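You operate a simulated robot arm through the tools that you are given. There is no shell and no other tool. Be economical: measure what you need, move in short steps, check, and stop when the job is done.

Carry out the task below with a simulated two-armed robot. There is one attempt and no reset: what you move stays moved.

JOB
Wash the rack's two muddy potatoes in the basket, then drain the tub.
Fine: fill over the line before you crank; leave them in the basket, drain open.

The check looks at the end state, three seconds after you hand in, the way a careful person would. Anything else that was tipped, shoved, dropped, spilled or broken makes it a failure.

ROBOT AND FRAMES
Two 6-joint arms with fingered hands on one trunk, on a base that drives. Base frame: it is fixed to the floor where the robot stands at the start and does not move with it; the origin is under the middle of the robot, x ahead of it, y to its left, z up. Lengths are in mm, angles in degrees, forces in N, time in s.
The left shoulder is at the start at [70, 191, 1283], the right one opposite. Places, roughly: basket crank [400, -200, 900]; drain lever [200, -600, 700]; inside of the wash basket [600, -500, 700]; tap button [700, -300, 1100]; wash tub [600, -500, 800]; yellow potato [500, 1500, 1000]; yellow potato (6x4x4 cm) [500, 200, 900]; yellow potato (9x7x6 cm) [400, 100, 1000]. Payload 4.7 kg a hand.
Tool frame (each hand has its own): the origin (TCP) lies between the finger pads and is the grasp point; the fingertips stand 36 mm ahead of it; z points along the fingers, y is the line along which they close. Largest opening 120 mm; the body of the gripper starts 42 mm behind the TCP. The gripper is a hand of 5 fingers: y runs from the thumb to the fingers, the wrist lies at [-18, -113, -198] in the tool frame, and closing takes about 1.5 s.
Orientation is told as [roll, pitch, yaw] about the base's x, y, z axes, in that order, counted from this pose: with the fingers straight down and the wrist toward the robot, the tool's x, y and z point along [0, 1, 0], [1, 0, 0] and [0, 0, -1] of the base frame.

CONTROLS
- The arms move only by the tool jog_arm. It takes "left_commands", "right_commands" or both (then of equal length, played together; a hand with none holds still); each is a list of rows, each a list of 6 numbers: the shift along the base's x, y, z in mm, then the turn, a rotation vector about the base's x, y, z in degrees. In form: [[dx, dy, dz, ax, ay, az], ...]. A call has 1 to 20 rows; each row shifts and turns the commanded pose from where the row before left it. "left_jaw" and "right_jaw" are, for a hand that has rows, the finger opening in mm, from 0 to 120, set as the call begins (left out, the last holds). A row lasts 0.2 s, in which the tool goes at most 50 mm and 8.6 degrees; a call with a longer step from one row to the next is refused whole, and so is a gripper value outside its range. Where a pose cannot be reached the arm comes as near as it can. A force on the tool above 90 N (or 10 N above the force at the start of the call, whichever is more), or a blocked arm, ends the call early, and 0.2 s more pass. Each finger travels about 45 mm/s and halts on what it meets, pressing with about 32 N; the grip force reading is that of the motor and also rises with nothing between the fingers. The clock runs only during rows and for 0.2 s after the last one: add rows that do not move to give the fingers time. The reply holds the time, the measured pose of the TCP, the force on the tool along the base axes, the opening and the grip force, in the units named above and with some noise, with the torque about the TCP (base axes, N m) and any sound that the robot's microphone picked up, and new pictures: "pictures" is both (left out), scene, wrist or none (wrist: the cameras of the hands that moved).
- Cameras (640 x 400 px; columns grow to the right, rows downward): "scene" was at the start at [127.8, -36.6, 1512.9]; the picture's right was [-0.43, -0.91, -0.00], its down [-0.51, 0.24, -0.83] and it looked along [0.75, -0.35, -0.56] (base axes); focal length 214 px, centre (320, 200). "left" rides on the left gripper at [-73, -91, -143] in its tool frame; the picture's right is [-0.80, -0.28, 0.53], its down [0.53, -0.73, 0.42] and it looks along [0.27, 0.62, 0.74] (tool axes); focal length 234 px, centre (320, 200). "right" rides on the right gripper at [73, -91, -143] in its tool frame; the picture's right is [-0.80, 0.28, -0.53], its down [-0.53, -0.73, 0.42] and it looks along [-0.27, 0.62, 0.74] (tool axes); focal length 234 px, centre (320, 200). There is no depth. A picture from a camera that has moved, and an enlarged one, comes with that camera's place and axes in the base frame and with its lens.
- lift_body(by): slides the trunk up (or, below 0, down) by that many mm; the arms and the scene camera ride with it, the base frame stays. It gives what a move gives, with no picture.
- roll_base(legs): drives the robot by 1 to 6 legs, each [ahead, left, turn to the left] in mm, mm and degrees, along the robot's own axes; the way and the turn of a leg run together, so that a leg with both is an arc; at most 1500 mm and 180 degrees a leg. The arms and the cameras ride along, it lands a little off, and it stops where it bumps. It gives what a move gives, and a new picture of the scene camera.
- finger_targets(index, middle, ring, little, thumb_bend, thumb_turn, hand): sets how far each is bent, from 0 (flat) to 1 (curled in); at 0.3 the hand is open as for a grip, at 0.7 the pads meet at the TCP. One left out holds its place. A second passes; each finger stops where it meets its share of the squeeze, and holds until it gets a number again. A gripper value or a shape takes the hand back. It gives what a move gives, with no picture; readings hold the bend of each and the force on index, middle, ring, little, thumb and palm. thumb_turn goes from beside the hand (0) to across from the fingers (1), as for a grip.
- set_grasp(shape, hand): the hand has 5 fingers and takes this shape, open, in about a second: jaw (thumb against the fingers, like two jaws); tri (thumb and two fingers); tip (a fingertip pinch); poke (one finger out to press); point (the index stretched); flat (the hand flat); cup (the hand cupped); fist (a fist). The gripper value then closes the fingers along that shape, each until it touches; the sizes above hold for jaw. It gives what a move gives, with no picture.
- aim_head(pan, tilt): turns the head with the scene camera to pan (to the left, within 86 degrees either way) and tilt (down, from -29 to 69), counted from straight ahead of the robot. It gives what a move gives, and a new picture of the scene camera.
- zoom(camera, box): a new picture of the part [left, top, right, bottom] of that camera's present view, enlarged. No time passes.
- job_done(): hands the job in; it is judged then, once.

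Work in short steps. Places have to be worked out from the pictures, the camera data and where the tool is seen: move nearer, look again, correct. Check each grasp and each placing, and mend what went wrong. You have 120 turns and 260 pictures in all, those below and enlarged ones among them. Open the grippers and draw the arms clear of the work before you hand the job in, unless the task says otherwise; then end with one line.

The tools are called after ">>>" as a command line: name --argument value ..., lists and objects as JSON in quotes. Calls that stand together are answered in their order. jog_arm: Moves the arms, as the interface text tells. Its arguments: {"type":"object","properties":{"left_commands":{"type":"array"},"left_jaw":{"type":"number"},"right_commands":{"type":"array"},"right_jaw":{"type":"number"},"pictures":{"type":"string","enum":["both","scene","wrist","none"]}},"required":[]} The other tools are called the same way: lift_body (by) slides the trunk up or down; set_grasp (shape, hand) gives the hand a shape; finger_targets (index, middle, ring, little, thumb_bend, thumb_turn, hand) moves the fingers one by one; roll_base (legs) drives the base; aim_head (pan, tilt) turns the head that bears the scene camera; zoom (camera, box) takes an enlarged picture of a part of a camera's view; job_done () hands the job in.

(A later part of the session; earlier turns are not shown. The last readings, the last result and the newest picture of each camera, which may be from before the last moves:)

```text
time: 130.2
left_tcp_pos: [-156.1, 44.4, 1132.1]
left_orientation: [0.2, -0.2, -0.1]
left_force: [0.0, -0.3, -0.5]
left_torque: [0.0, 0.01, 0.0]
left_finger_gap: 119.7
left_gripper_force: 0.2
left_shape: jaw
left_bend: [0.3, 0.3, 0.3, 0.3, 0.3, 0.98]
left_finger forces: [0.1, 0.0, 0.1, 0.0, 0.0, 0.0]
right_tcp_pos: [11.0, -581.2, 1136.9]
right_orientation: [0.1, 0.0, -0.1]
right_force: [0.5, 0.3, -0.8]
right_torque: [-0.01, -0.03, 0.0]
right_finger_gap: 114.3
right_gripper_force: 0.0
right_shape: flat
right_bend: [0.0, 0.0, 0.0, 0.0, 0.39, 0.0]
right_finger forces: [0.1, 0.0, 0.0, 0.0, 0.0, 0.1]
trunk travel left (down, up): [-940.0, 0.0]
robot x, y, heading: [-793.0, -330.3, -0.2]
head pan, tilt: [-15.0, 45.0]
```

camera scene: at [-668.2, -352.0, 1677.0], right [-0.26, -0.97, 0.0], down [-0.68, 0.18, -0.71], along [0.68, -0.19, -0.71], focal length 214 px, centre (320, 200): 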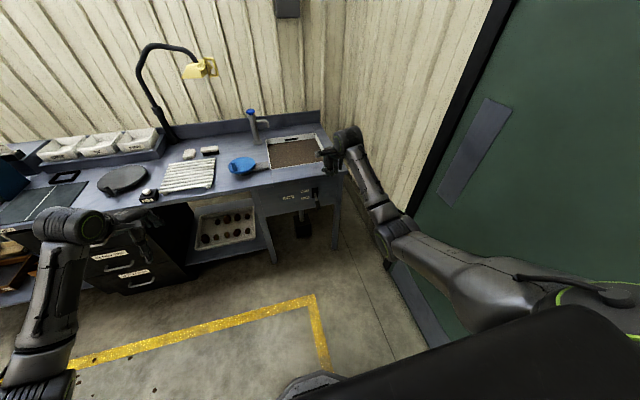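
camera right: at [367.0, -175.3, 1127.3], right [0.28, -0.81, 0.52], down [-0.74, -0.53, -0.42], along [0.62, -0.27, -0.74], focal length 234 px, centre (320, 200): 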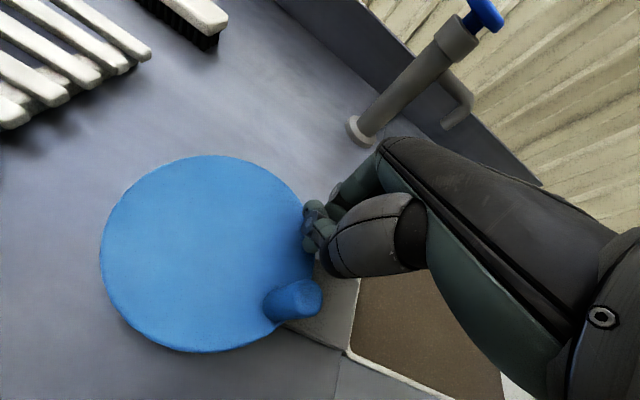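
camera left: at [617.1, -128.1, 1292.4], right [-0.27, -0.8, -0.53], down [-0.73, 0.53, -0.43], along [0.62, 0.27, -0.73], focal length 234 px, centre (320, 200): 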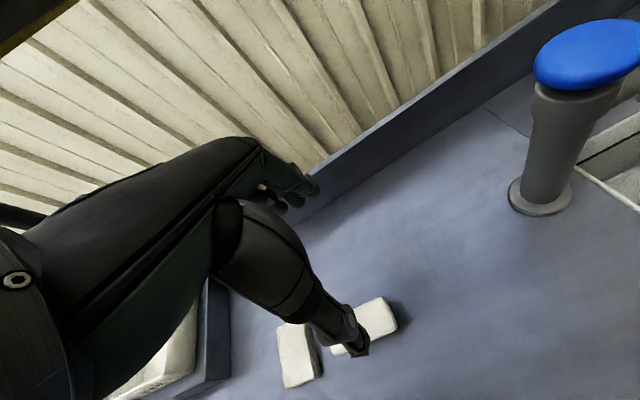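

I lower the trunk 450 mm, then aim the head at the lever.

>>> lift_body --by -450

>>> jog_arm --right_commands '[[0, 0, 0, 0, -8.5, 0], [0, 0, 0, 0, -8.5, 0], [0, 0, 0, 0, -8.5, 0], [0, 0, 0, 0, -8.5, 0], [0, 0, 0, 0, -8.5, 0], [0, 0, 0, 0, -8.5, 0], [0, 0, 0, 0, -8.5, 0], [0, 0, 0, 0, -8.5, 0], [0, 0, 0, 0, -8.5, 0], [0, 0, 0, 0, -8.5, 0]]' --pictures "wrist"

>>> aim_head --pan -15 --tilt 28

```text
refused: -450 is not a number from -400 to 400
```

```text
time: 132.7
left_tcp_pos: [-154.3, 45.6, 1132.0]
left_orientation: [0.0, -0.3, 0.0]
left_force: [0.2, 1.3, -0.1]
left_torque: [0.02, -0.03, -0.03]
left_finger_gap: 120.0
left_gripper_force: 0.1
left_shape: jaw
left_bend: [0.3, 0.3, 0.3, 0.3, 0.3, 0.98]
left_finger forces: [0.0, 0.1, 0.1, 0.1, 0.0, 0.0]
right_tcp_pos: [17.7, -632.4, 1088.1]
right_orientation: [29.1, -60.3, -38.3]
right_force: [0.1, -0.2, 0.6]
right_torque: [0.0, 0.01, -0.02]
right_finger_gap: 114.3
right_gripper_force: 0.0
right_shape: flat
right_bend: [0.0, 0.0, 0.0, 0.0, 0.39, 0.0]
right_finger forces: [0.0, 0.0, 0.0, 0.0, 0.0, 0.1]
right hand out of reach, approached as far as the arm can: row 8, 9
trunk travel left (down, up): [-940.0, 0.0]
robot x, y, heading: [-792.7, -335.4, -0.3]
head pan, tilt: [-15.0, 45.0]
stopped in row 10 (right hand): the arm was blocked; the commanded pose is now the measured one
camera right: at [-132.5, -523.3, 1089.0], right [-0.53, -0.8, 0.28], down [-0.01, -0.32, -0.95], along [0.85, -0.51, 0.16], focal length 234 px, centre (320, 200)
```

right: 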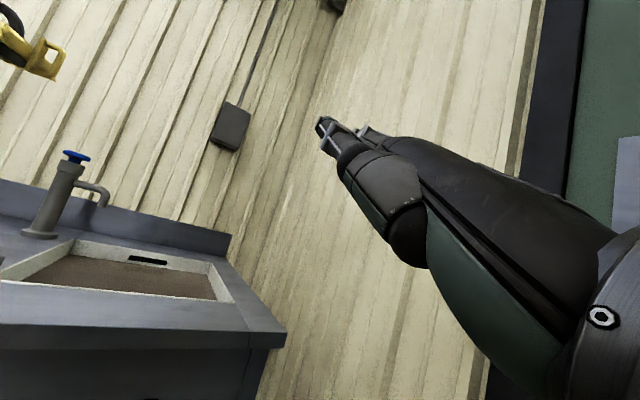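

```text
time: 133.4
left_tcp_pos: [-154.6, 45.4, 1131.7]
left_orientation: [0.1, -0.3, 0.0]
left_force: [-0.2, 0.5, 0.1]
left_torque: [-0.02, 0.01, 0.01]
left_finger_gap: 119.9
left_gripper_force: 0.0
left_shape: jaw
left_bend: [0.3, 0.3, 0.3, 0.3, 0.3, 0.98]
left_finger forces: [0.1, 0.1, 0.1, 0.0, 0.1, 0.0]
right_tcp_pos: [18.5, -632.6, 1088.7]
right_orientation: [29.2, -60.3, -38.3]
right_force: [-0.3, 0.2, -0.1]
right_torque: [-0.03, -0.01, -0.04]
right_finger_gap: 114.2
right_gripper_force: 0.0
right_shape: flat
right_bend: [0.0, 0.0, 0.0, 0.0, 0.39, 0.0]
right_finger forces: [0.1, 0.0, 0.0, 0.0, 0.0, 0.0]
trunk travel left (down, up): [-940.0, 0.0]
robot x, y, heading: [-797.4, -331.8, 0.1]
head pan, tilt: [-15.0, 28.0]
camera scene: at [-658.9, -356.8, 1702.7], right [-0.26, -0.97, 0.0], down [-0.45, 0.12, -0.88], along [0.85, -0.23, -0.47], focal length 214 px, centre (320, 200)
```

scene: 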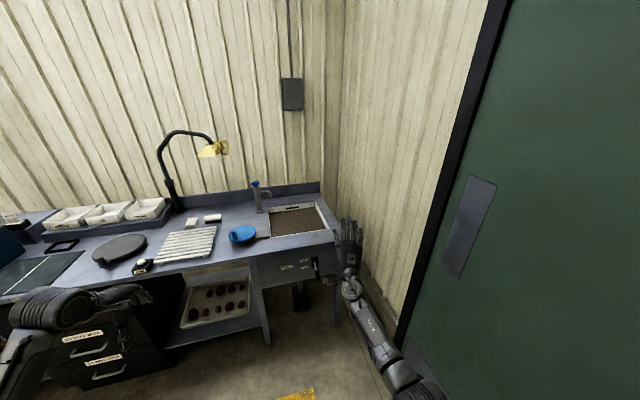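

The wrist hit a joint limit with the trunk so high. I lower the trunk 400 first, then raise the hand relative to it, so the forearm gets closer to level.

>>> lift_body --by -400

>>> jog_arm --right_commands '[[0, 5, 30, 0, 0, 0], [0, 5, 30, 0, 0, 0], [0, 5, 30, 0, 0, 0], [0, 5, 30, 0, 0, 0], [0, 5, 30, 0, 0, 0], [0, 5, 30, 0, 0, 0]]' --pictures "none"

>>> lift_body --by -250

```text
time: 137.3
left_tcp_pos: [-155.0, 45.9, 731.7]
left_orientation: [0.2, -0.3, -0.1]
left_force: [0.9, -0.1, -0.1]
left_torque: [-0.01, -0.02, 0.0]
left_finger_gap: 120.0
left_gripper_force: 0.0
left_shape: jaw
left_bend: [0.3, 0.3, 0.3, 0.3, 0.3, 0.98]
left_finger forces: [0.0, 0.0, 0.0, 0.0, 0.0, 0.0]
right_tcp_pos: [18.0, -633.0, 689.0]
right_orientation: [29.2, -60.3, -38.3]
right_force: [-0.2, -0.1, 0.4]
right_torque: [-0.01, -0.01, -0.01]
right_finger_gap: 114.1
right_gripper_force: 0.1
right_shape: flat
right_bend: [0.0, 0.0, 0.0, 0.0, 0.39, 0.0]
right_finger forces: [0.0, 0.1, 0.1, 0.1, 0.1, 0.1]
trunk travel left (down, up): [-540.0, 400.0]
robot x, y, heading: [-792.6, -332.0, -0.1]
head pan, tilt: [-15.0, 28.0]
```

```text
time: 138.7
left_tcp_pos: [-155.2, 45.9, 731.3]
left_orientation: [0.0, -0.3, -0.1]
left_force: [0.2, 0.4, -0.7]
left_torque: [0.02, 0.02, -0.01]
left_finger_gap: 119.8
left_gripper_force: 0.0
left_shape: jaw
left_bend: [0.3, 0.3, 0.3, 0.3, 0.3, 0.98]
left_finger forces: [0.0, 0.0, 0.0, 0.0, 0.0, 0.0]
right_tcp_pos: [17.8, -602.0, 868.5]
right_orientation: [29.1, -60.3, -38.2]
right_force: [1.0, -0.3, -0.7]
right_torque: [-0.01, 0.01, -0.01]
right_finger_gap: 114.0
right_gripper_force: 0.0
right_shape: flat
right_bend: [0.0, 0.0, 0.0, 0.0, 0.39, 0.0]
right_finger forces: [0.2, 0.0, 0.0, 0.0, 0.0, 0.0]
trunk travel left (down, up): [-540.0, 400.0]
robot x, y, heading: [-795.0, -338.0, -0.0]
head pan, tilt: [-15.0, 28.0]
```

```text
time: 141.3
left_tcp_pos: [-154.0, 46.1, 481.4]
left_orientation: [0.1, -0.2, -0.1]
left_force: [-0.1, -0.3, -0.4]
left_torque: [-0.03, 0.04, -0.01]
left_finger_gap: 119.9
left_gripper_force: 0.0
left_shape: jaw
left_bend: [0.3, 0.3, 0.3, 0.3, 0.3, 0.98]
left_finger forces: [0.0, 0.1, 0.0, 0.0, 0.0, 0.0]
right_tcp_pos: [17.3, -601.8, 618.1]
right_orientation: [29.2, -60.3, -38.3]
right_force: [0.0, -0.8, 0.0]
right_torque: [0.03, -0.02, -0.01]
right_finger_gap: 114.2
right_gripper_force: 0.1
right_shape: flat
right_bend: [0.0, 0.0, 0.0, 0.0, 0.39, 0.0]
right_finger forces: [0.0, 0.0, 0.0, 0.0, 0.0, 0.2]
trunk travel left (down, up): [-290.0, 650.0]
robot x, y, heading: [-791.8, -335.9, 0.0]
head pan, tilt: [-15.0, 28.0]
```

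Shoulder is now near z≈813. I level the hand: fingers forward, back of hand up.

>>> jog_arm --right_commands '[[0, 0, 0, -4, -4.9, 2.3], [0, 0, 0, -4, -4.9, 2.3], [0, 0, 0, -4, -4.9, 2.3], [0, 0, 0, -4, -4.9, 2.3]]' --pictures "wrist"

>>> aim_head --pan -15 --tilt 25

```text
time: 142.3
left_tcp_pos: [-154.9, 45.2, 481.7]
left_orientation: [0.1, -0.2, 0.0]
left_force: [0.0, -0.1, 0.8]
left_torque: [0.02, -0.01, 0.05]
left_finger_gap: 120.1
left_gripper_force: 0.0
left_shape: jaw
left_bend: [0.3, 0.3, 0.3, 0.3, 0.3, 0.98]
left_finger forces: [0.0, 0.0, 0.0, 0.0, 0.0, 0.0]
right_tcp_pos: [22.0, -612.5, 611.5]
right_orientation: [55.0, -77.1, -52.8]
right_force: [-2.0, 1.6, 1.9]
right_torque: [-0.05, 0.04, -0.17]
right_finger_gap: 114.6
right_gripper_force: 0.0
right_shape: flat
right_bend: [0.0, 0.0, 0.0, 0.0, 0.39, 0.0]
right_finger forces: [0.0, 0.1, 0.0, 0.0, 0.0, 0.0]
trunk travel left (down, up): [-290.0, 650.0]
robot x, y, heading: [-793.5, -339.2, -0.0]
head pan, tilt: [-15.0, 28.0]
camera right: at [-135.2, -531.8, 553.5], right [-0.46, -0.87, 0.19], down [0.34, -0.37, -0.87], along [0.82, -0.34, 0.46], focal length 234 px, centre (320, 200)
```

right: 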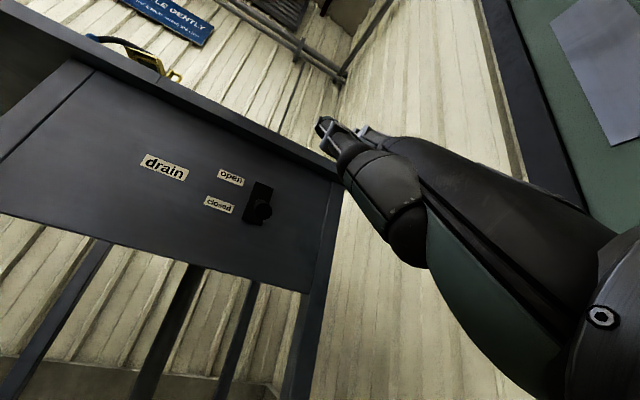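

```text
time: 142.9
left_tcp_pos: [-154.0, 44.9, 482.1]
left_orientation: [0.0, -0.2, 0.0]
left_force: [0.4, -0.6, 0.2]
left_torque: [0.01, -0.02, -0.03]
left_finger_gap: 119.9
left_gripper_force: 0.1
left_shape: jaw
left_bend: [0.3, 0.3, 0.3, 0.3, 0.3, 0.98]
left_finger forces: [0.1, 0.1, 0.0, 0.1, 0.1, 0.0]
right_tcp_pos: [21.4, -611.3, 612.0]
right_orientation: [55.2, -77.0, -53.1]
right_force: [0.6, 0.2, -0.2]
right_torque: [0.0, 0.01, 0.03]
right_finger_gap: 0.0
right_gripper_force: 0.0
right_shape: flat
right_bend: [0.0, 0.0, 0.0, 0.0, 0.39, 0.0]
right_finger forces: [0.0, 0.0, 0.1, 0.0, 0.0, 0.1]
trunk travel left (down, up): [-290.0, 650.0]
robot x, y, heading: [-797.5, -337.3, -0.1]
head pan, tilt: [-15.0, 25.0]
camera scene: at [-658.1, -357.1, 1057.5], right [-0.26, -0.97, 0.0], down [-0.41, 0.11, -0.91], along [0.87, -0.24, -0.42], focal length 214 px, centre (320, 200)
```

scene: 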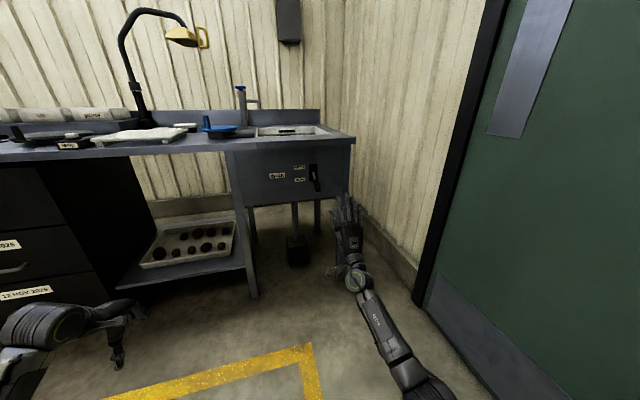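

Orientation is good. I zoom on the lever from both cameras to fix its place.

>>> zoom --camera "scene" --box '[260, 150, 380, 300]'

>>> zoom --camera "right" --box '[180, 130, 340, 260]'

```text
2.67 times, centred on (320, 225) of scene
camera zoom: at [-658.1, -357.1, 1057.5], right [-0.26, -0.97, 0.0], down [-0.41, 0.11, -0.91], along [0.87, -0.24, -0.42], focal length 572 px, centre (320, 133)
```

zoom: 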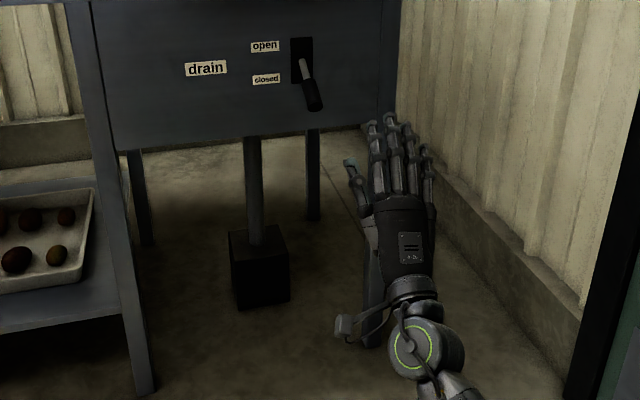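

```text
3.08 times, centred on (260, 195) of right
camera zoom: at [-135.3, -531.5, 553.9], right [-0.46, -0.87, 0.19], down [0.33, -0.37, -0.87], along [0.82, -0.34, 0.46], focal length 720 px, centre (505, 215)
```

zoom: 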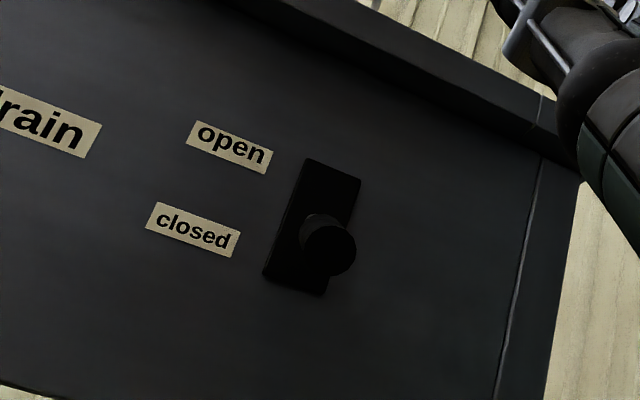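

Lever: pivot ≈(295,−584,735), tip ≈(215,−586,694), pointing down = closed. Finger tips appear about (70,−670,715). I lower the hand 85 and shift the base so the fingers go beneath the lever.

>>> jog_arm --right_commands '[[0, 0, -20, 0, 0, 0], [0, 0, -25, 0, 0, 0], [0, 0, -25, 0, 0, 0], [0, 0, -15, 0, 0, 0]]' --pictures "none"

>>> roll_base --legs '[[0, 90, 0], [90, 0, 0]]'

>>> zoom --camera "scene" --box '[240, 130, 400, 280]'

>>> zoom --camera "right" --box '[0, 0, 640, 400]'

```text
time: 143.9
left_tcp_pos: [-155.5, 44.4, 481.1]
left_orientation: [0.1, -0.2, 0.0]
left_force: [0.0, -0.4, 0.4]
left_torque: [0.02, -0.01, 0.04]
left_finger_gap: 120.1
left_gripper_force: 0.0
left_shape: jaw
left_bend: [0.3, 0.3, 0.3, 0.3, 0.3, 0.98]
left_finger forces: [0.1, 0.0, 0.1, 0.1, 0.1, 0.1]
right_tcp_pos: [17.6, -603.0, 532.4]
right_orientation: [0.7, -85.0, -1.2]
right_force: [-0.1, -0.6, -0.1]
right_torque: [-0.01, -0.02, 0.03]
right_finger_gap: 114.4
right_gripper_force: 0.2
right_shape: flat
right_bend: [0.0, 0.0, 0.0, 0.0, 0.39, 0.0]
right_finger forces: [0.0, 0.1, 0.1, 0.0, 0.0, 0.1]
trunk travel left (down, up): [-290.0, 650.0]
robot x, y, heading: [-796.9, -334.6, -0.3]
head pan, tilt: [-15.0, 25.0]
```

```text
time: 145.7
left_tcp_pos: [-65.3, 135.3, 481.2]
left_orientation: [0.1, -0.2, 0.1]
left_force: [0.0, 0.3, 0.7]
left_torque: [-0.01, 0.01, 0.0]
left_finger_gap: 119.6
left_gripper_force: 0.1
left_shape: jaw
left_bend: [0.3, 0.3, 0.3, 0.3, 0.3, 0.98]
left_finger forces: [0.0, 0.0, 0.0, 0.0, 0.0, 0.0]
right_tcp_pos: [108.7, -513.5, 532.0]
right_orientation: [1.1, -84.8, -1.6]
right_force: [0.1, 0.9, 0.4]
right_torque: [0.0, -0.02, 0.03]
right_finger_gap: 114.2
right_gripper_force: 0.1
right_shape: flat
right_bend: [0.0, 0.0, 0.0, 0.0, 0.39, 0.0]
right_finger forces: [0.0, 0.1, 0.0, 0.0, 0.0, 0.0]
trunk travel left (down, up): [-290.0, 650.0]
robot x, y, heading: [-706.2, -245.9, 0.1]
head pan, tilt: [-15.0, 25.0]
camera scene: at [-567.9, -267.6, 1057.5], right [-0.26, -0.97, 0.0], down [-0.41, 0.11, -0.91], along [0.87, -0.24, -0.42], focal length 214 px, centre (320, 200)
```

scene: 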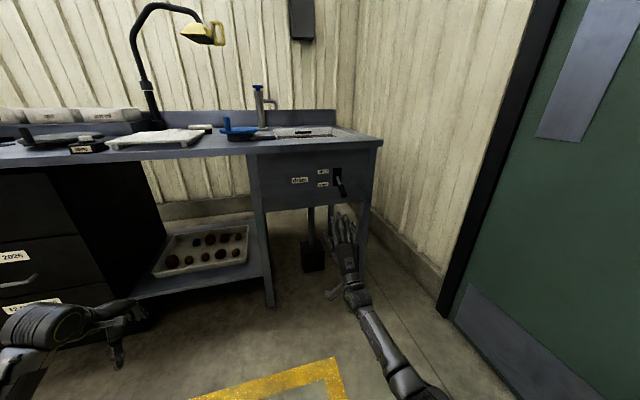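

```text
2.67 times, centred on (320, 205) of scene
camera zoom: at [-567.9, -267.6, 1057.5], right [-0.26, -0.97, 0.0], down [-0.41, 0.11, -0.91], along [0.87, -0.24, -0.42], focal length 572 px, centre (320, 187)
```

zoom: 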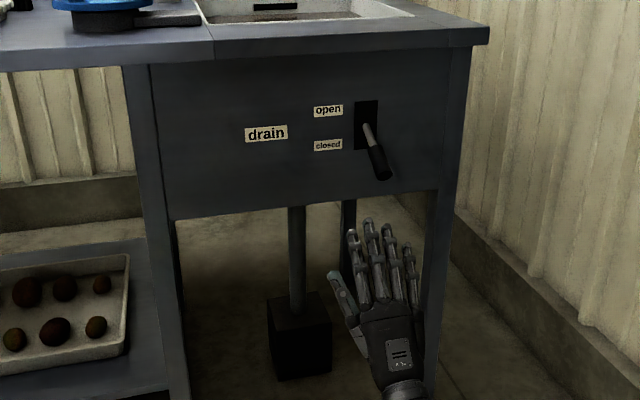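

```text
1.00 times, centred on (320, 200) of right (not enlarged: the box is as wide or as high as the picture)
camera zoom: at [-43.7, -439.2, 453.8], right [-0.5, -0.8, 0.32], down [0.35, -0.53, -0.77], along [0.79, -0.27, 0.55], focal length 234 px, centre (320, 200)
```

zoom: 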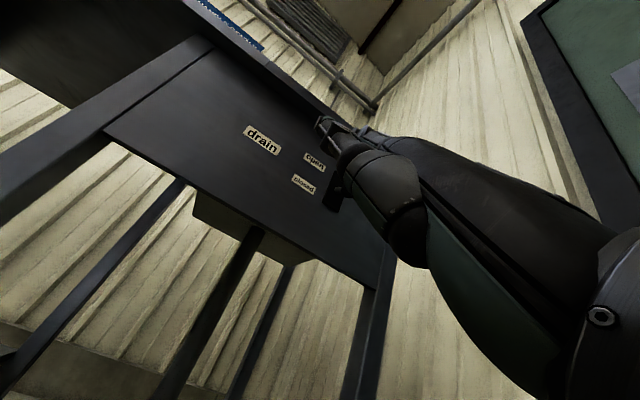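

Hand is level now. Lever lines up with ring/little fingers, so I shift 30 mm right and drive 75 mm forward beneath it.

>>> jog_arm --right_commands '[[0, -15, 0, 0, 0, 0], [0, -15, 0, 0, 0, 0]]' --pictures "none"

>>> roll_base --legs '[[75, 0, 0]]'

>>> zoom --camera "scene" --box '[260, 120, 420, 260]'

>>> zoom --camera "right" --box '[180, 60, 460, 300]'

```text
time: 146.3
left_tcp_pos: [-64.3, 135.7, 481.4]
left_orientation: [0.1, -0.2, 0.1]
left_force: [-0.8, -0.1, 0.0]
left_torque: [-0.01, 0.01, 0.0]
left_finger_gap: 119.8
left_gripper_force: 0.1
left_shape: jaw
left_bend: [0.3, 0.3, 0.3, 0.3, 0.3, 0.98]
left_finger forces: [0.0, 0.0, 0.0, 0.0, 0.0, 0.0]
right_tcp_pos: [107.4, -544.0, 532.8]
right_orientation: [1.8, -85.0, -2.1]
right_force: [0.3, 0.2, 0.2]
right_torque: [-0.02, 0.0, -0.03]
right_finger_gap: 114.2
right_gripper_force: 0.1
right_shape: flat
right_bend: [0.0, 0.0, 0.0, 0.0, 0.39, 0.0]
right_finger forces: [0.0, 0.0, 0.0, 0.0, 0.0, 0.1]
trunk travel left (down, up): [-290.0, 650.0]
robot x, y, heading: [-705.7, -244.2, -0.1]
head pan, tilt: [-15.0, 25.0]
```

```text
time: 147.3
left_tcp_pos: [10.2, 134.9, 480.5]
left_orientation: [0.1, -0.2, 0.0]
left_force: [0.3, -0.4, -0.4]
left_torque: [0.02, 0.0, 0.01]
left_finger_gap: 119.7
left_gripper_force: 0.1
left_shape: jaw
left_bend: [0.3, 0.3, 0.3, 0.3, 0.3, 0.98]
left_finger forces: [0.0, 0.1, 0.1, 0.1, 0.0, 0.1]
right_tcp_pos: [184.6, -542.3, 531.5]
right_orientation: [1.2, -84.8, -1.5]
right_force: [0.4, -0.5, -0.9]
right_torque: [-0.01, 0.02, 0.01]
right_finger_gap: 114.3
right_gripper_force: 0.0
right_shape: flat
right_bend: [0.0, 0.0, 0.0, 0.0, 0.39, 0.0]
right_finger forces: [0.0, 0.0, 0.1, 0.1, 0.1, 0.0]
trunk travel left (down, up): [-290.0, 650.0]
robot x, y, heading: [-628.3, -243.6, -0.2]
head pan, tilt: [-15.0, 25.0]
camera scene: at [-492.4, -267.8, 1057.5], right [-0.26, -0.97, 0.0], down [-0.41, 0.11, -0.91], along [0.87, -0.24, -0.42], focal length 214 px, centre (320, 200)
```

scene: 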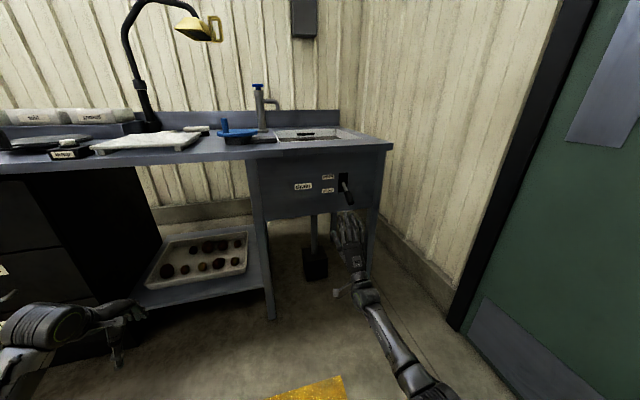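

```text
2.86 times, centred on (340, 190) of scene
camera zoom: at [-492.4, -267.8, 1057.5], right [-0.26, -0.97, 0.0], down [-0.41, 0.11, -0.91], along [0.87, -0.24, -0.42], focal length 613 px, centre (263, 229)
```

zoom: 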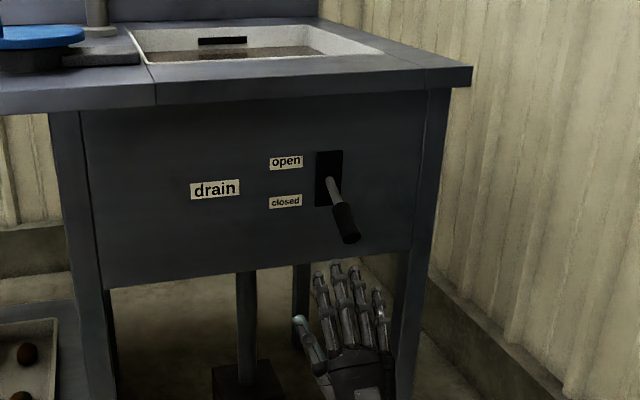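

```text
1.67 times, centred on (320, 180) of right
camera zoom: at [32.0, -468.7, 453.7], right [-0.5, -0.8, 0.32], down [0.35, -0.53, -0.77], along [0.79, -0.27, 0.55], focal length 390 px, centre (320, 233)
```

zoom: 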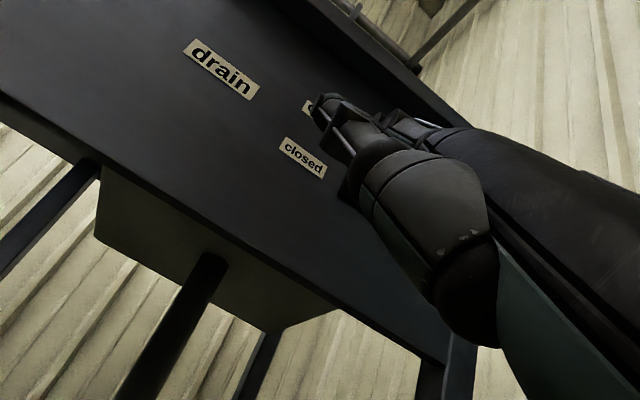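

Fingers lie beneath the lever. I raise slowly and watch for contact.

>>> jog_arm --right_commands '[[0, 0, 15, 0, 0, 0], [0, 0, 15, 0, 0, 0], [0, 0, 15, 0, 0, 0], [0, 0, 12, 0, 0, 0], [0, 0, 12, 0, 0, 0]]' --pictures "none"

>>> zoom --camera "scene" --box '[260, 120, 420, 260]'

```text
time: 148.5
left_tcp_pos: [9.8, 134.8, 480.7]
left_orientation: [0.2, -0.3, 0.1]
left_force: [1.0, -0.1, 0.1]
left_torque: [0.02, 0.0, 0.01]
left_finger_gap: 119.9
left_gripper_force: 0.1
left_shape: jaw
left_bend: [0.3, 0.3, 0.3, 0.3, 0.3, 0.98]
left_finger forces: [0.1, 0.1, 0.0, 0.0, 0.0, 0.0]
right_tcp_pos: [183.4, -542.1, 600.3]
right_orientation: [1.7, -84.9, -2.0]
right_force: [0.1, 0.2, -0.6]
right_torque: [0.02, -0.03, 0.0]
right_finger_gap: 114.1
right_gripper_force: 0.0
right_shape: flat
right_bend: [0.0, 0.0, 0.0, 0.0, 0.39, 0.0]
right_finger forces: [0.0, 0.0, 0.1, 0.0, 0.0, 0.1]
trunk travel left (down, up): [-290.0, 650.0]
robot x, y, heading: [-632.6, -241.0, 0.1]
head pan, tilt: [-15.0, 25.0]
```

```text
2.86 times, centred on (340, 190) of scene
camera zoom: at [-492.9, -267.8, 1057.6], right [-0.26, -0.97, 0.0], down [-0.41, 0.11, -0.91], along [0.88, -0.24, -0.42], focal length 613 px, centre (263, 229)
```

zoom: 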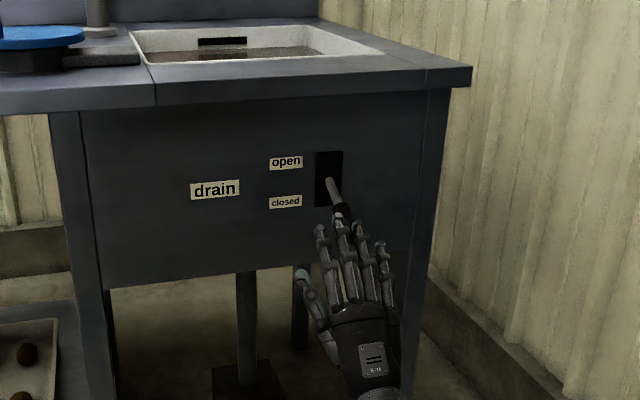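

The flat fingers actually point upward, in front of the lever, so no contact. Better plan: pinch the lever handle (thumb below, fingers above) and lift. I back off 110 mm, reshape to jaw, and align.

>>> roll_base --legs '[[-110, 0, 0]]'

>>> set_grasp --shape "jaw" --hand "right"

>>> jog_arm --right_commands '[[0, -10, 25, 0, 0, 0], [0, -10, 25, 0, 0, 0], [0, -10, 25, 0, 0, 0], [0, -10, 25, 0, 0, 0]]' --right_jaw 90 --pictures "both"

```text
time: 149.7
left_tcp_pos: [-97.9, 134.7, 482.1]
left_orientation: [0.1, -0.2, 0.1]
left_force: [0.2, 0.2, -0.7]
left_torque: [-0.04, -0.04, 0.0]
left_finger_gap: 119.9
left_gripper_force: 0.1
left_shape: jaw
left_bend: [0.3, 0.3, 0.3, 0.3, 0.3, 0.98]
left_finger forces: [0.0, 0.0, 0.1, 0.1, 0.0, 0.0]
right_tcp_pos: [73.1, -542.2, 601.8]
right_orientation: [1.3, -84.8, -1.7]
right_force: [0.6, 0.4, -0.1]
right_torque: [0.0, 0.04, 0.0]
right_finger_gap: 114.2
right_gripper_force: 0.2
right_shape: flat
right_bend: [0.0, 0.0, 0.0, 0.0, 0.39, 0.0]
right_finger forces: [0.0, 0.1, 0.0, 0.0, 0.0, 0.1]
trunk travel left (down, up): [-290.0, 650.0]
robot x, y, heading: [-738.9, -244.3, -0.3]
head pan, tilt: [-15.0, 25.0]
camera scene: at [-602.7, -267.7, 1057.7], right [-0.26, -0.97, 0.0], down [-0.41, 0.11, -0.91], along [0.88, -0.24, -0.42], focal length 214 px, centre (320, 200)
```

scene: 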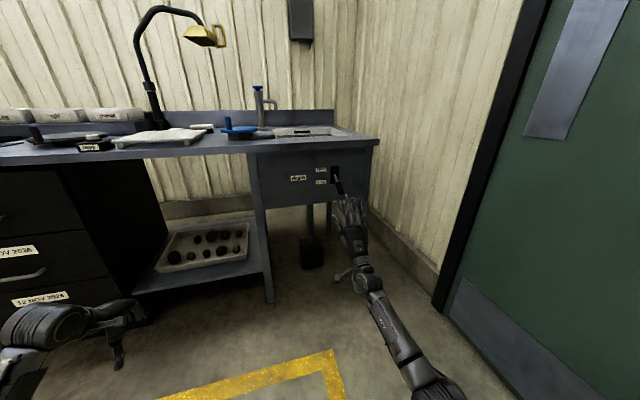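

```text
time: 150.6
left_tcp_pos: [-100.0, 135.2, 481.1]
left_orientation: [0.1, -0.4, -0.1]
left_force: [-0.5, -0.1, 0.5]
left_torque: [0.0, -0.01, 0.0]
left_finger_gap: 120.1
left_gripper_force: 0.0
left_shape: jaw
left_bend: [0.3, 0.3, 0.3, 0.3, 0.3, 0.98]
left_finger forces: [0.0, 0.1, 0.1, 0.0, 0.0, 0.1]
right_tcp_pos: [73.4, -543.3, 601.5]
right_orientation: [1.5, -84.9, -1.9]
right_force: [-0.1, 0.5, 0.5]
right_torque: [0.0, -0.03, 0.02]
right_finger_gap: 119.8
right_gripper_force: 0.1
right_shape: jaw
right_bend: [0.3, 0.3, 0.3, 0.3, 0.3, 0.97]
right_finger forces: [0.1, 0.0, 0.0, 0.0, 0.0, 0.0]
trunk travel left (down, up): [-290.0, 650.0]
robot x, y, heading: [-736.4, -244.0, -0.0]
head pan, tilt: [-15.0, 25.0]
```

```text
time: 151.6
left_tcp_pos: [-100.1, 135.0, 482.2]
left_orientation: [0.1, -0.2, 0.0]
left_force: [0.2, -0.5, -0.3]
left_torque: [0.01, -0.01, 0.01]
left_finger_gap: 120.0
left_gripper_force: 0.1
left_shape: jaw
left_bend: [0.3, 0.3, 0.3, 0.3, 0.3, 0.98]
left_finger forces: [0.0, 0.0, 0.1, 0.1, 0.0, 0.1]
right_tcp_pos: [73.0, -582.3, 700.9]
right_orientation: [1.1, -84.9, -1.4]
right_force: [-0.1, -0.1, -0.5]
right_torque: [0.0, 0.01, -0.02]
right_finger_gap: 90.3
right_gripper_force: 0.1
right_shape: jaw
right_bend: [0.26, 0.36, 0.33, 0.34, 0.56, 0.99]
right_finger forces: [0.0, 0.0, 0.0, 0.0, 0.0, 0.0]
trunk travel left (down, up): [-290.0, 650.0]
robot x, y, heading: [-736.5, -245.3, -0.0]
head pan, tilt: [-15.0, 25.0]
camera scene: at [-602.4, -267.7, 1057.6], right [-0.26, -0.97, 0.0], down [-0.41, 0.11, -0.91], along [0.87, -0.24, -0.42], focal length 214 px, centre (320, 200)
camera right: at [-77.5, -508.9, 623.6], right [-0.5, -0.8, 0.32], down [0.35, -0.53, -0.77], along [0.79, -0.27, 0.55], focal length 234 px, centre (320, 200)
```

scene: 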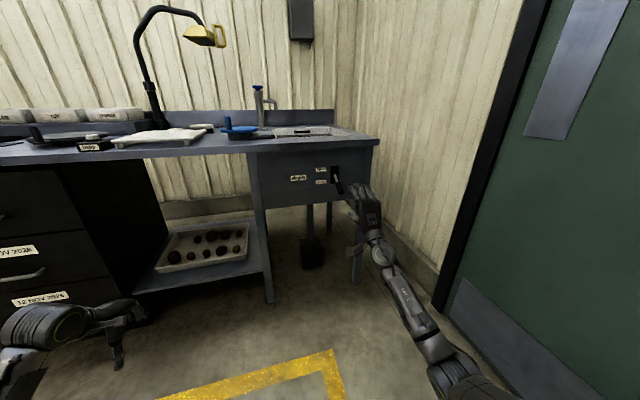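
right: 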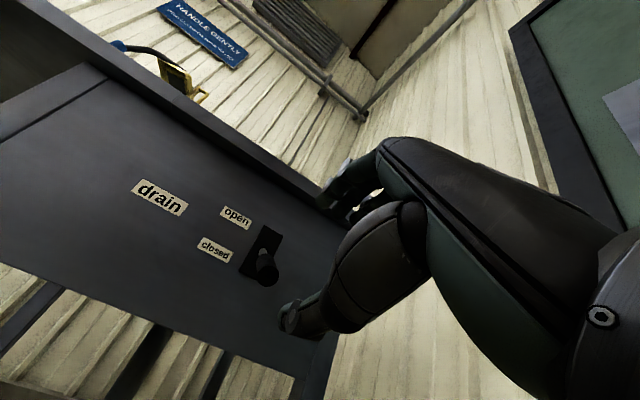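

Lever tip at about (210,−581,691). I drop 8 mm, open wider, and drive 145 mm forward to bring the handle between thumb and fingers.

>>> jog_arm --right_commands '[[0, 0, -8, 0, 0, 0], [0, 0, 0, 0, 0, 0]]' --right_jaw 115 --pictures "none"

>>> roll_base --legs '[[145, 0, 0]]'

>>> zoom --camera "scene" --box '[290, 120, 430, 250]'

>>> zoom --camera "right" --box '[180, 60, 500, 380]'

```text
time: 152.2
left_tcp_pos: [-100.2, 135.5, 481.1]
left_orientation: [0.0, -0.2, 0.2]
left_force: [-0.6, -0.7, -0.1]
left_torque: [-0.02, 0.03, 0.01]
left_finger_gap: 120.2
left_gripper_force: 0.0
left_shape: jaw
left_bend: [0.3, 0.3, 0.3, 0.3, 0.3, 0.98]
left_finger forces: [0.0, 0.0, 0.1, 0.0, 0.0, 0.0]
right_tcp_pos: [73.2, -582.9, 693.6]
right_orientation: [1.5, -85.0, -1.9]
right_force: [0.5, 0.5, 0.0]
right_torque: [-0.03, -0.01, 0.02]
right_finger_gap: 114.5
right_gripper_force: 0.0
right_shape: jaw
right_bend: [0.31, 0.31, 0.3, 0.31, 0.31, 0.98]
right_finger forces: [0.1, 0.1, 0.1, 0.1, 0.0, 0.0]
trunk travel left (down, up): [-290.0, 650.0]
robot x, y, heading: [-740.2, -245.9, -0.1]
head pan, tilt: [-15.0, 25.0]
```

```text
time: 153.6
left_tcp_pos: [45.8, 134.8, 481.7]
left_orientation: [0.1, -0.2, 0.2]
left_force: [0.8, 0.6, -0.9]
left_torque: [-0.01, 0.01, 0.0]
left_finger_gap: 120.1
left_gripper_force: 0.0
left_shape: jaw
left_bend: [0.3, 0.3, 0.3, 0.3, 0.3, 0.98]
left_finger forces: [0.1, 0.1, 0.0, 0.1, 0.0, 0.0]
right_tcp_pos: [219.3, -583.7, 693.5]
right_orientation: [1.3, -84.8, -1.7]
right_force: [-0.5, -1.5, 0.3]
right_torque: [-0.01, -0.04, -0.01]
right_finger_gap: 114.8
right_gripper_force: 0.0
right_shape: jaw
right_bend: [0.31, 0.31, 0.3, 0.31, 0.31, 0.98]
right_finger forces: [0.0, 0.0, 0.1, 0.0, 0.1, 0.0]
trunk travel left (down, up): [-290.0, 650.0]
robot x, y, heading: [-592.6, -246.6, -0.1]
head pan, tilt: [-15.0, 25.0]
camera scene: at [-456.8, -267.9, 1057.5], right [-0.26, -0.97, 0.0], down [-0.41, 0.11, -0.91], along [0.87, -0.24, -0.42], focal length 214 px, centre (320, 200)
```

scene: 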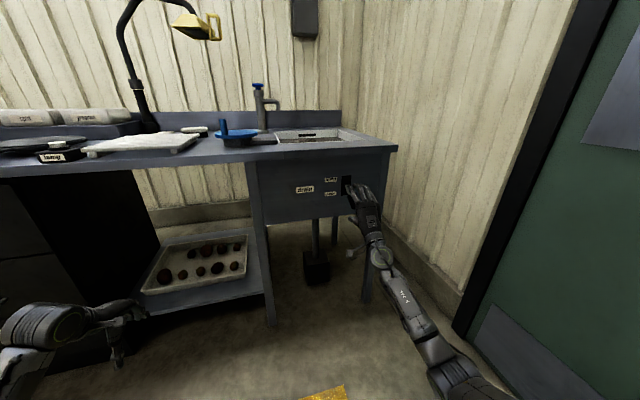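

```text
3.08 times, centred on (360, 185) of scene
camera zoom: at [-456.8, -267.9, 1057.5], right [-0.26, -0.97, 0.0], down [-0.41, 0.11, -0.91], along [0.87, -0.24, -0.42], focal length 660 px, centre (197, 246)
```

zoom: 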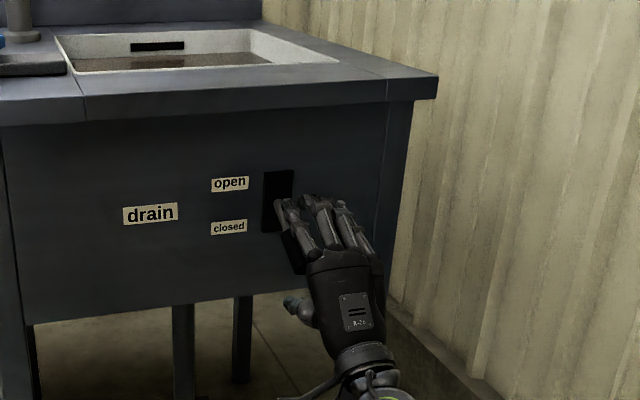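

```text
1.25 times, centred on (340, 220) of right
camera zoom: at [67.6, -508.9, 615.1], right [-0.5, -0.8, 0.32], down [0.35, -0.53, -0.77], along [0.79, -0.27, 0.55], focal length 293 px, centre (295, 175)
```

zoom: 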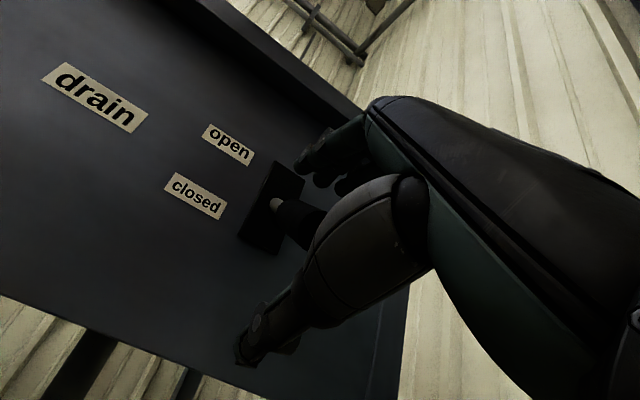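

The handle is between thumb and fingers. I close on it.

>>> jog_arm --right_commands '[[0, 0, 0, 0, 0, 0], [0, 0, 0, 0, 0, 0], [0, 0, 0, 0, 0, 0], [0, 0, 0, 0, 0, 0], [0, 0, 0, 0, 0, 0], [0, 0, 0, 0, 0, 0], [0, 0, 0, 0, 0, 0], [0, 0, 0, 0, 0, 0], [0, 0, 0, 0, 0, 0]]' --right_jaw 10 --pictures "wrist"

```text
time: 155.6
left_tcp_pos: [45.5, 134.6, 481.6]
left_orientation: [0.2, -0.3, 0.1]
left_force: [0.0, 0.5, 0.0]
left_torque: [-0.01, 0.0, 0.0]
left_finger_gap: 119.7
left_gripper_force: 0.0
left_shape: jaw
left_bend: [0.3, 0.3, 0.3, 0.3, 0.3, 0.98]
left_finger forces: [0.0, 0.1, 0.0, 0.1, 0.0, 0.0]
right_tcp_pos: [219.6, -584.5, 694.0]
right_orientation: [1.4, -84.9, -1.7]
right_force: [-8.6, 1.6, -1.3]
right_torque: [-0.04, -0.75, 0.07]
right_finger_gap: 38.2
right_gripper_force: 32.6
right_shape: jaw
right_bend: [0.74, 0.45, 0.45, 0.43, 0.78, 1.0]
right_finger forces: [15.2, 8.0, 0.0, 0.1, 22.4, 0.0]
trunk travel left (down, up): [-290.0, 650.0]
robot x, y, heading: [-590.5, -244.0, -0.2]
head pan, tilt: [-15.0, 25.0]
camera right: at [66.9, -508.9, 615.6], right [-0.5, -0.8, 0.32], down [0.35, -0.53, -0.77], along [0.79, -0.27, 0.55], focal length 234 px, centre (320, 200)
```

right: 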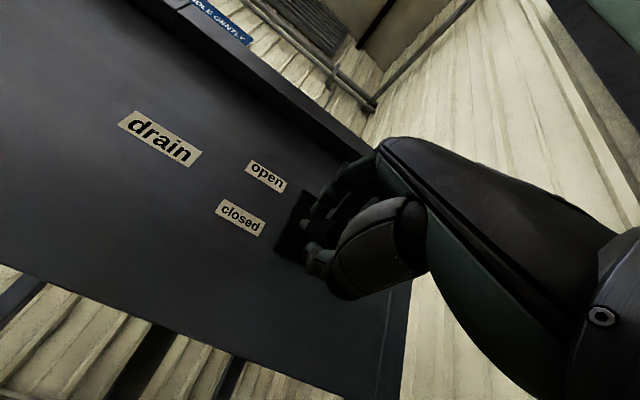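

Gripped. I lift along the arc about the pivot.

>>> jog_arm --right_commands '[[-5.4, 0, 12, 0, 0, 0], [-3.6, 0, 12.7, 0, 0, 0], [-1.4, 0, 13.1, 0, 0, 0], [0.5, 0, 13.1, 0, 0, 0], [2.7, 0, 13, 0, 0, 0], [4.6, 0, 12.3, 0, 0, 0]]' --pictures "both"

>>> zoom --camera "scene" --box '[260, 110, 430, 250]'

```text
time: 157.0
left_tcp_pos: [45.4, 133.4, 480.2]
left_orientation: [0.1, -0.2, 0.1]
left_force: [0.3, 0.0, -0.2]
left_torque: [0.04, -0.01, -0.01]
left_finger_gap: 119.7
left_gripper_force: 0.0
left_shape: jaw
left_bend: [0.3, 0.3, 0.3, 0.3, 0.3, 0.98]
left_finger forces: [0.0, 0.0, 0.1, 0.0, 0.1, 0.0]
right_tcp_pos: [215.0, -583.0, 764.5]
right_orientation: [2.5, -84.5, -3.0]
right_force: [-45.7, 17.0, -39.4]
right_torque: [-0.35, 1.31, 0.33]
right_finger_gap: 35.9
right_gripper_force: 31.7
right_shape: jaw
right_bend: [0.75, 0.5, 0.45, 0.43, 0.82, 1.0]
right_finger forces: [13.6, 2.1, 0.1, 0.0, 65.5, 0.0]
trunk travel left (down, up): [-290.0, 650.0]
robot x, y, heading: [-596.5, -245.0, -0.1]
head pan, tilt: [-15.0, 25.0]
camera scene: at [-458.0, -267.9, 1056.7], right [-0.26, -0.97, 0.0], down [-0.41, 0.11, -0.91], along [0.87, -0.24, -0.42], focal length 214 px, centre (320, 200)
camera right: at [62.5, -509.4, 687.7], right [-0.5, -0.8, 0.32], down [0.35, -0.53, -0.77], along [0.79, -0.27, 0.55], focal length 234 px, centre (320, 200)
```

scene: 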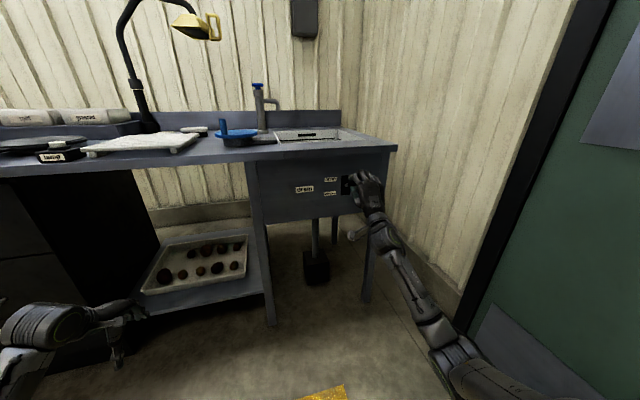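
right: 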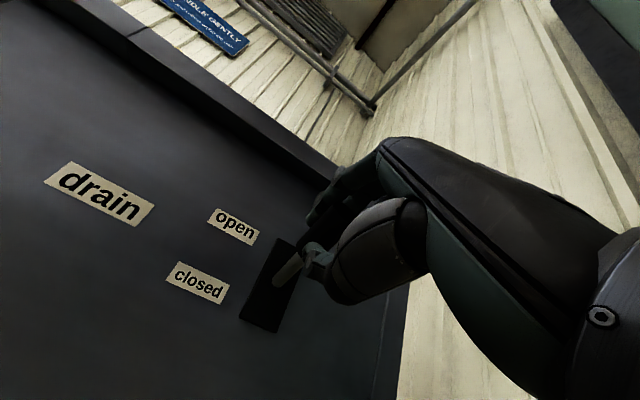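

```text
2.86 times, centred on (345, 180) of scene
camera zoom: at [-458.0, -267.9, 1056.7], right [-0.26, -0.97, 0.0], down [-0.41, 0.11, -0.91], along [0.87, -0.24, -0.42], focal length 613 px, centre (249, 257)
```

zoom: 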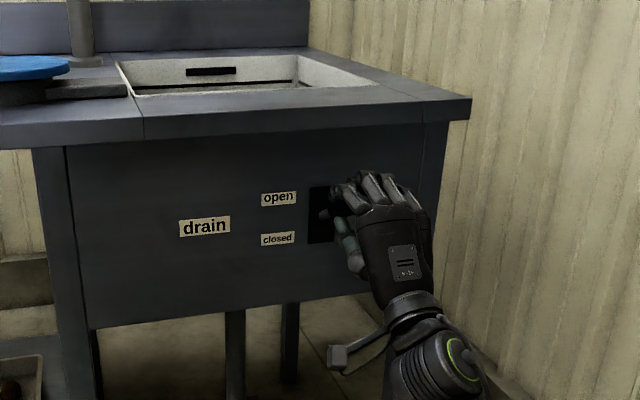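

The lever moved up and the water line has dropped. The load suggests the end stop; I release and look.

>>> jog_arm --right_commands '[[0, 0, 0, 0, 0, 0], [0, 0, 0, 0, 0, 0], [0, 0, 0, 0, 0, 0], [0, 0, 0, 0, 0, 0], [0, 0, 0, 0, 0, 0], [0, 0, 0, 0, 0, 0], [0, 0, 0, 0, 0, 0]]' --right_jaw 115 --pictures "wrist"

>>> zoom --camera "scene" --box '[260, 110, 430, 250]'

```text
time: 158.6
left_tcp_pos: [45.8, 134.3, 481.9]
left_orientation: [0.1, -0.2, 0.2]
left_force: [-0.3, -0.4, -0.1]
left_torque: [0.03, -0.03, -0.05]
left_finger_gap: 119.9
left_gripper_force: 0.1
left_shape: jaw
left_bend: [0.3, 0.3, 0.3, 0.3, 0.3, 0.98]
left_finger forces: [0.1, 0.0, 0.0, 0.1, 0.0, 0.1]
right_tcp_pos: [216.0, -581.9, 769.7]
right_orientation: [1.4, -84.8, -1.7]
right_force: [-0.3, 0.6, -1.0]
right_torque: [0.01, -0.02, -0.04]
right_finger_gap: 114.5
right_gripper_force: 0.0
right_shape: jaw
right_bend: [0.31, 0.31, 0.3, 0.31, 0.31, 0.98]
right_finger forces: [0.0, 0.0, 0.0, 0.0, 0.0, 0.0]
trunk travel left (down, up): [-290.0, 650.0]
robot x, y, heading: [-599.3, -245.4, -0.3]
head pan, tilt: [-15.0, 25.0]
camera right: at [64.6, -509.0, 691.8], right [-0.5, -0.8, 0.32], down [0.35, -0.53, -0.77], along [0.79, -0.27, 0.55], focal length 234 px, centre (320, 200)
```

right: 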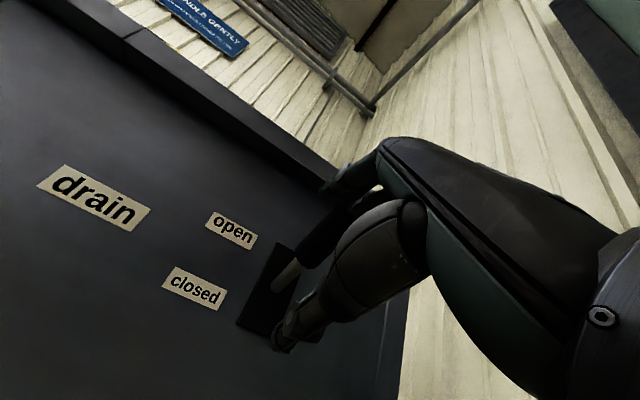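

```text
2.86 times, centred on (345, 180) of scene
camera zoom: at [-457.3, -267.9, 1057.6], right [-0.26, -0.97, 0.0], down [-0.41, 0.11, -0.91], along [0.87, -0.24, -0.42], focal length 613 px, centre (249, 257)
```

zoom: 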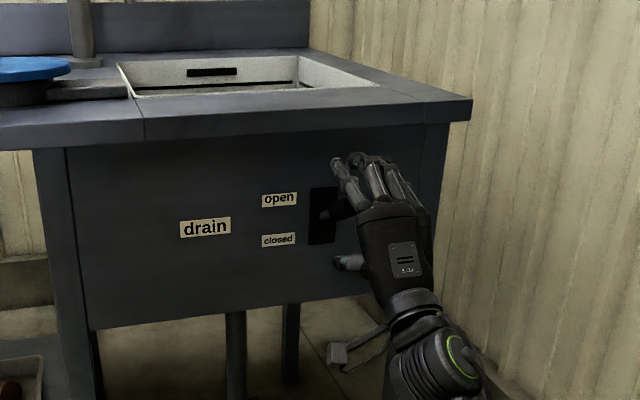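

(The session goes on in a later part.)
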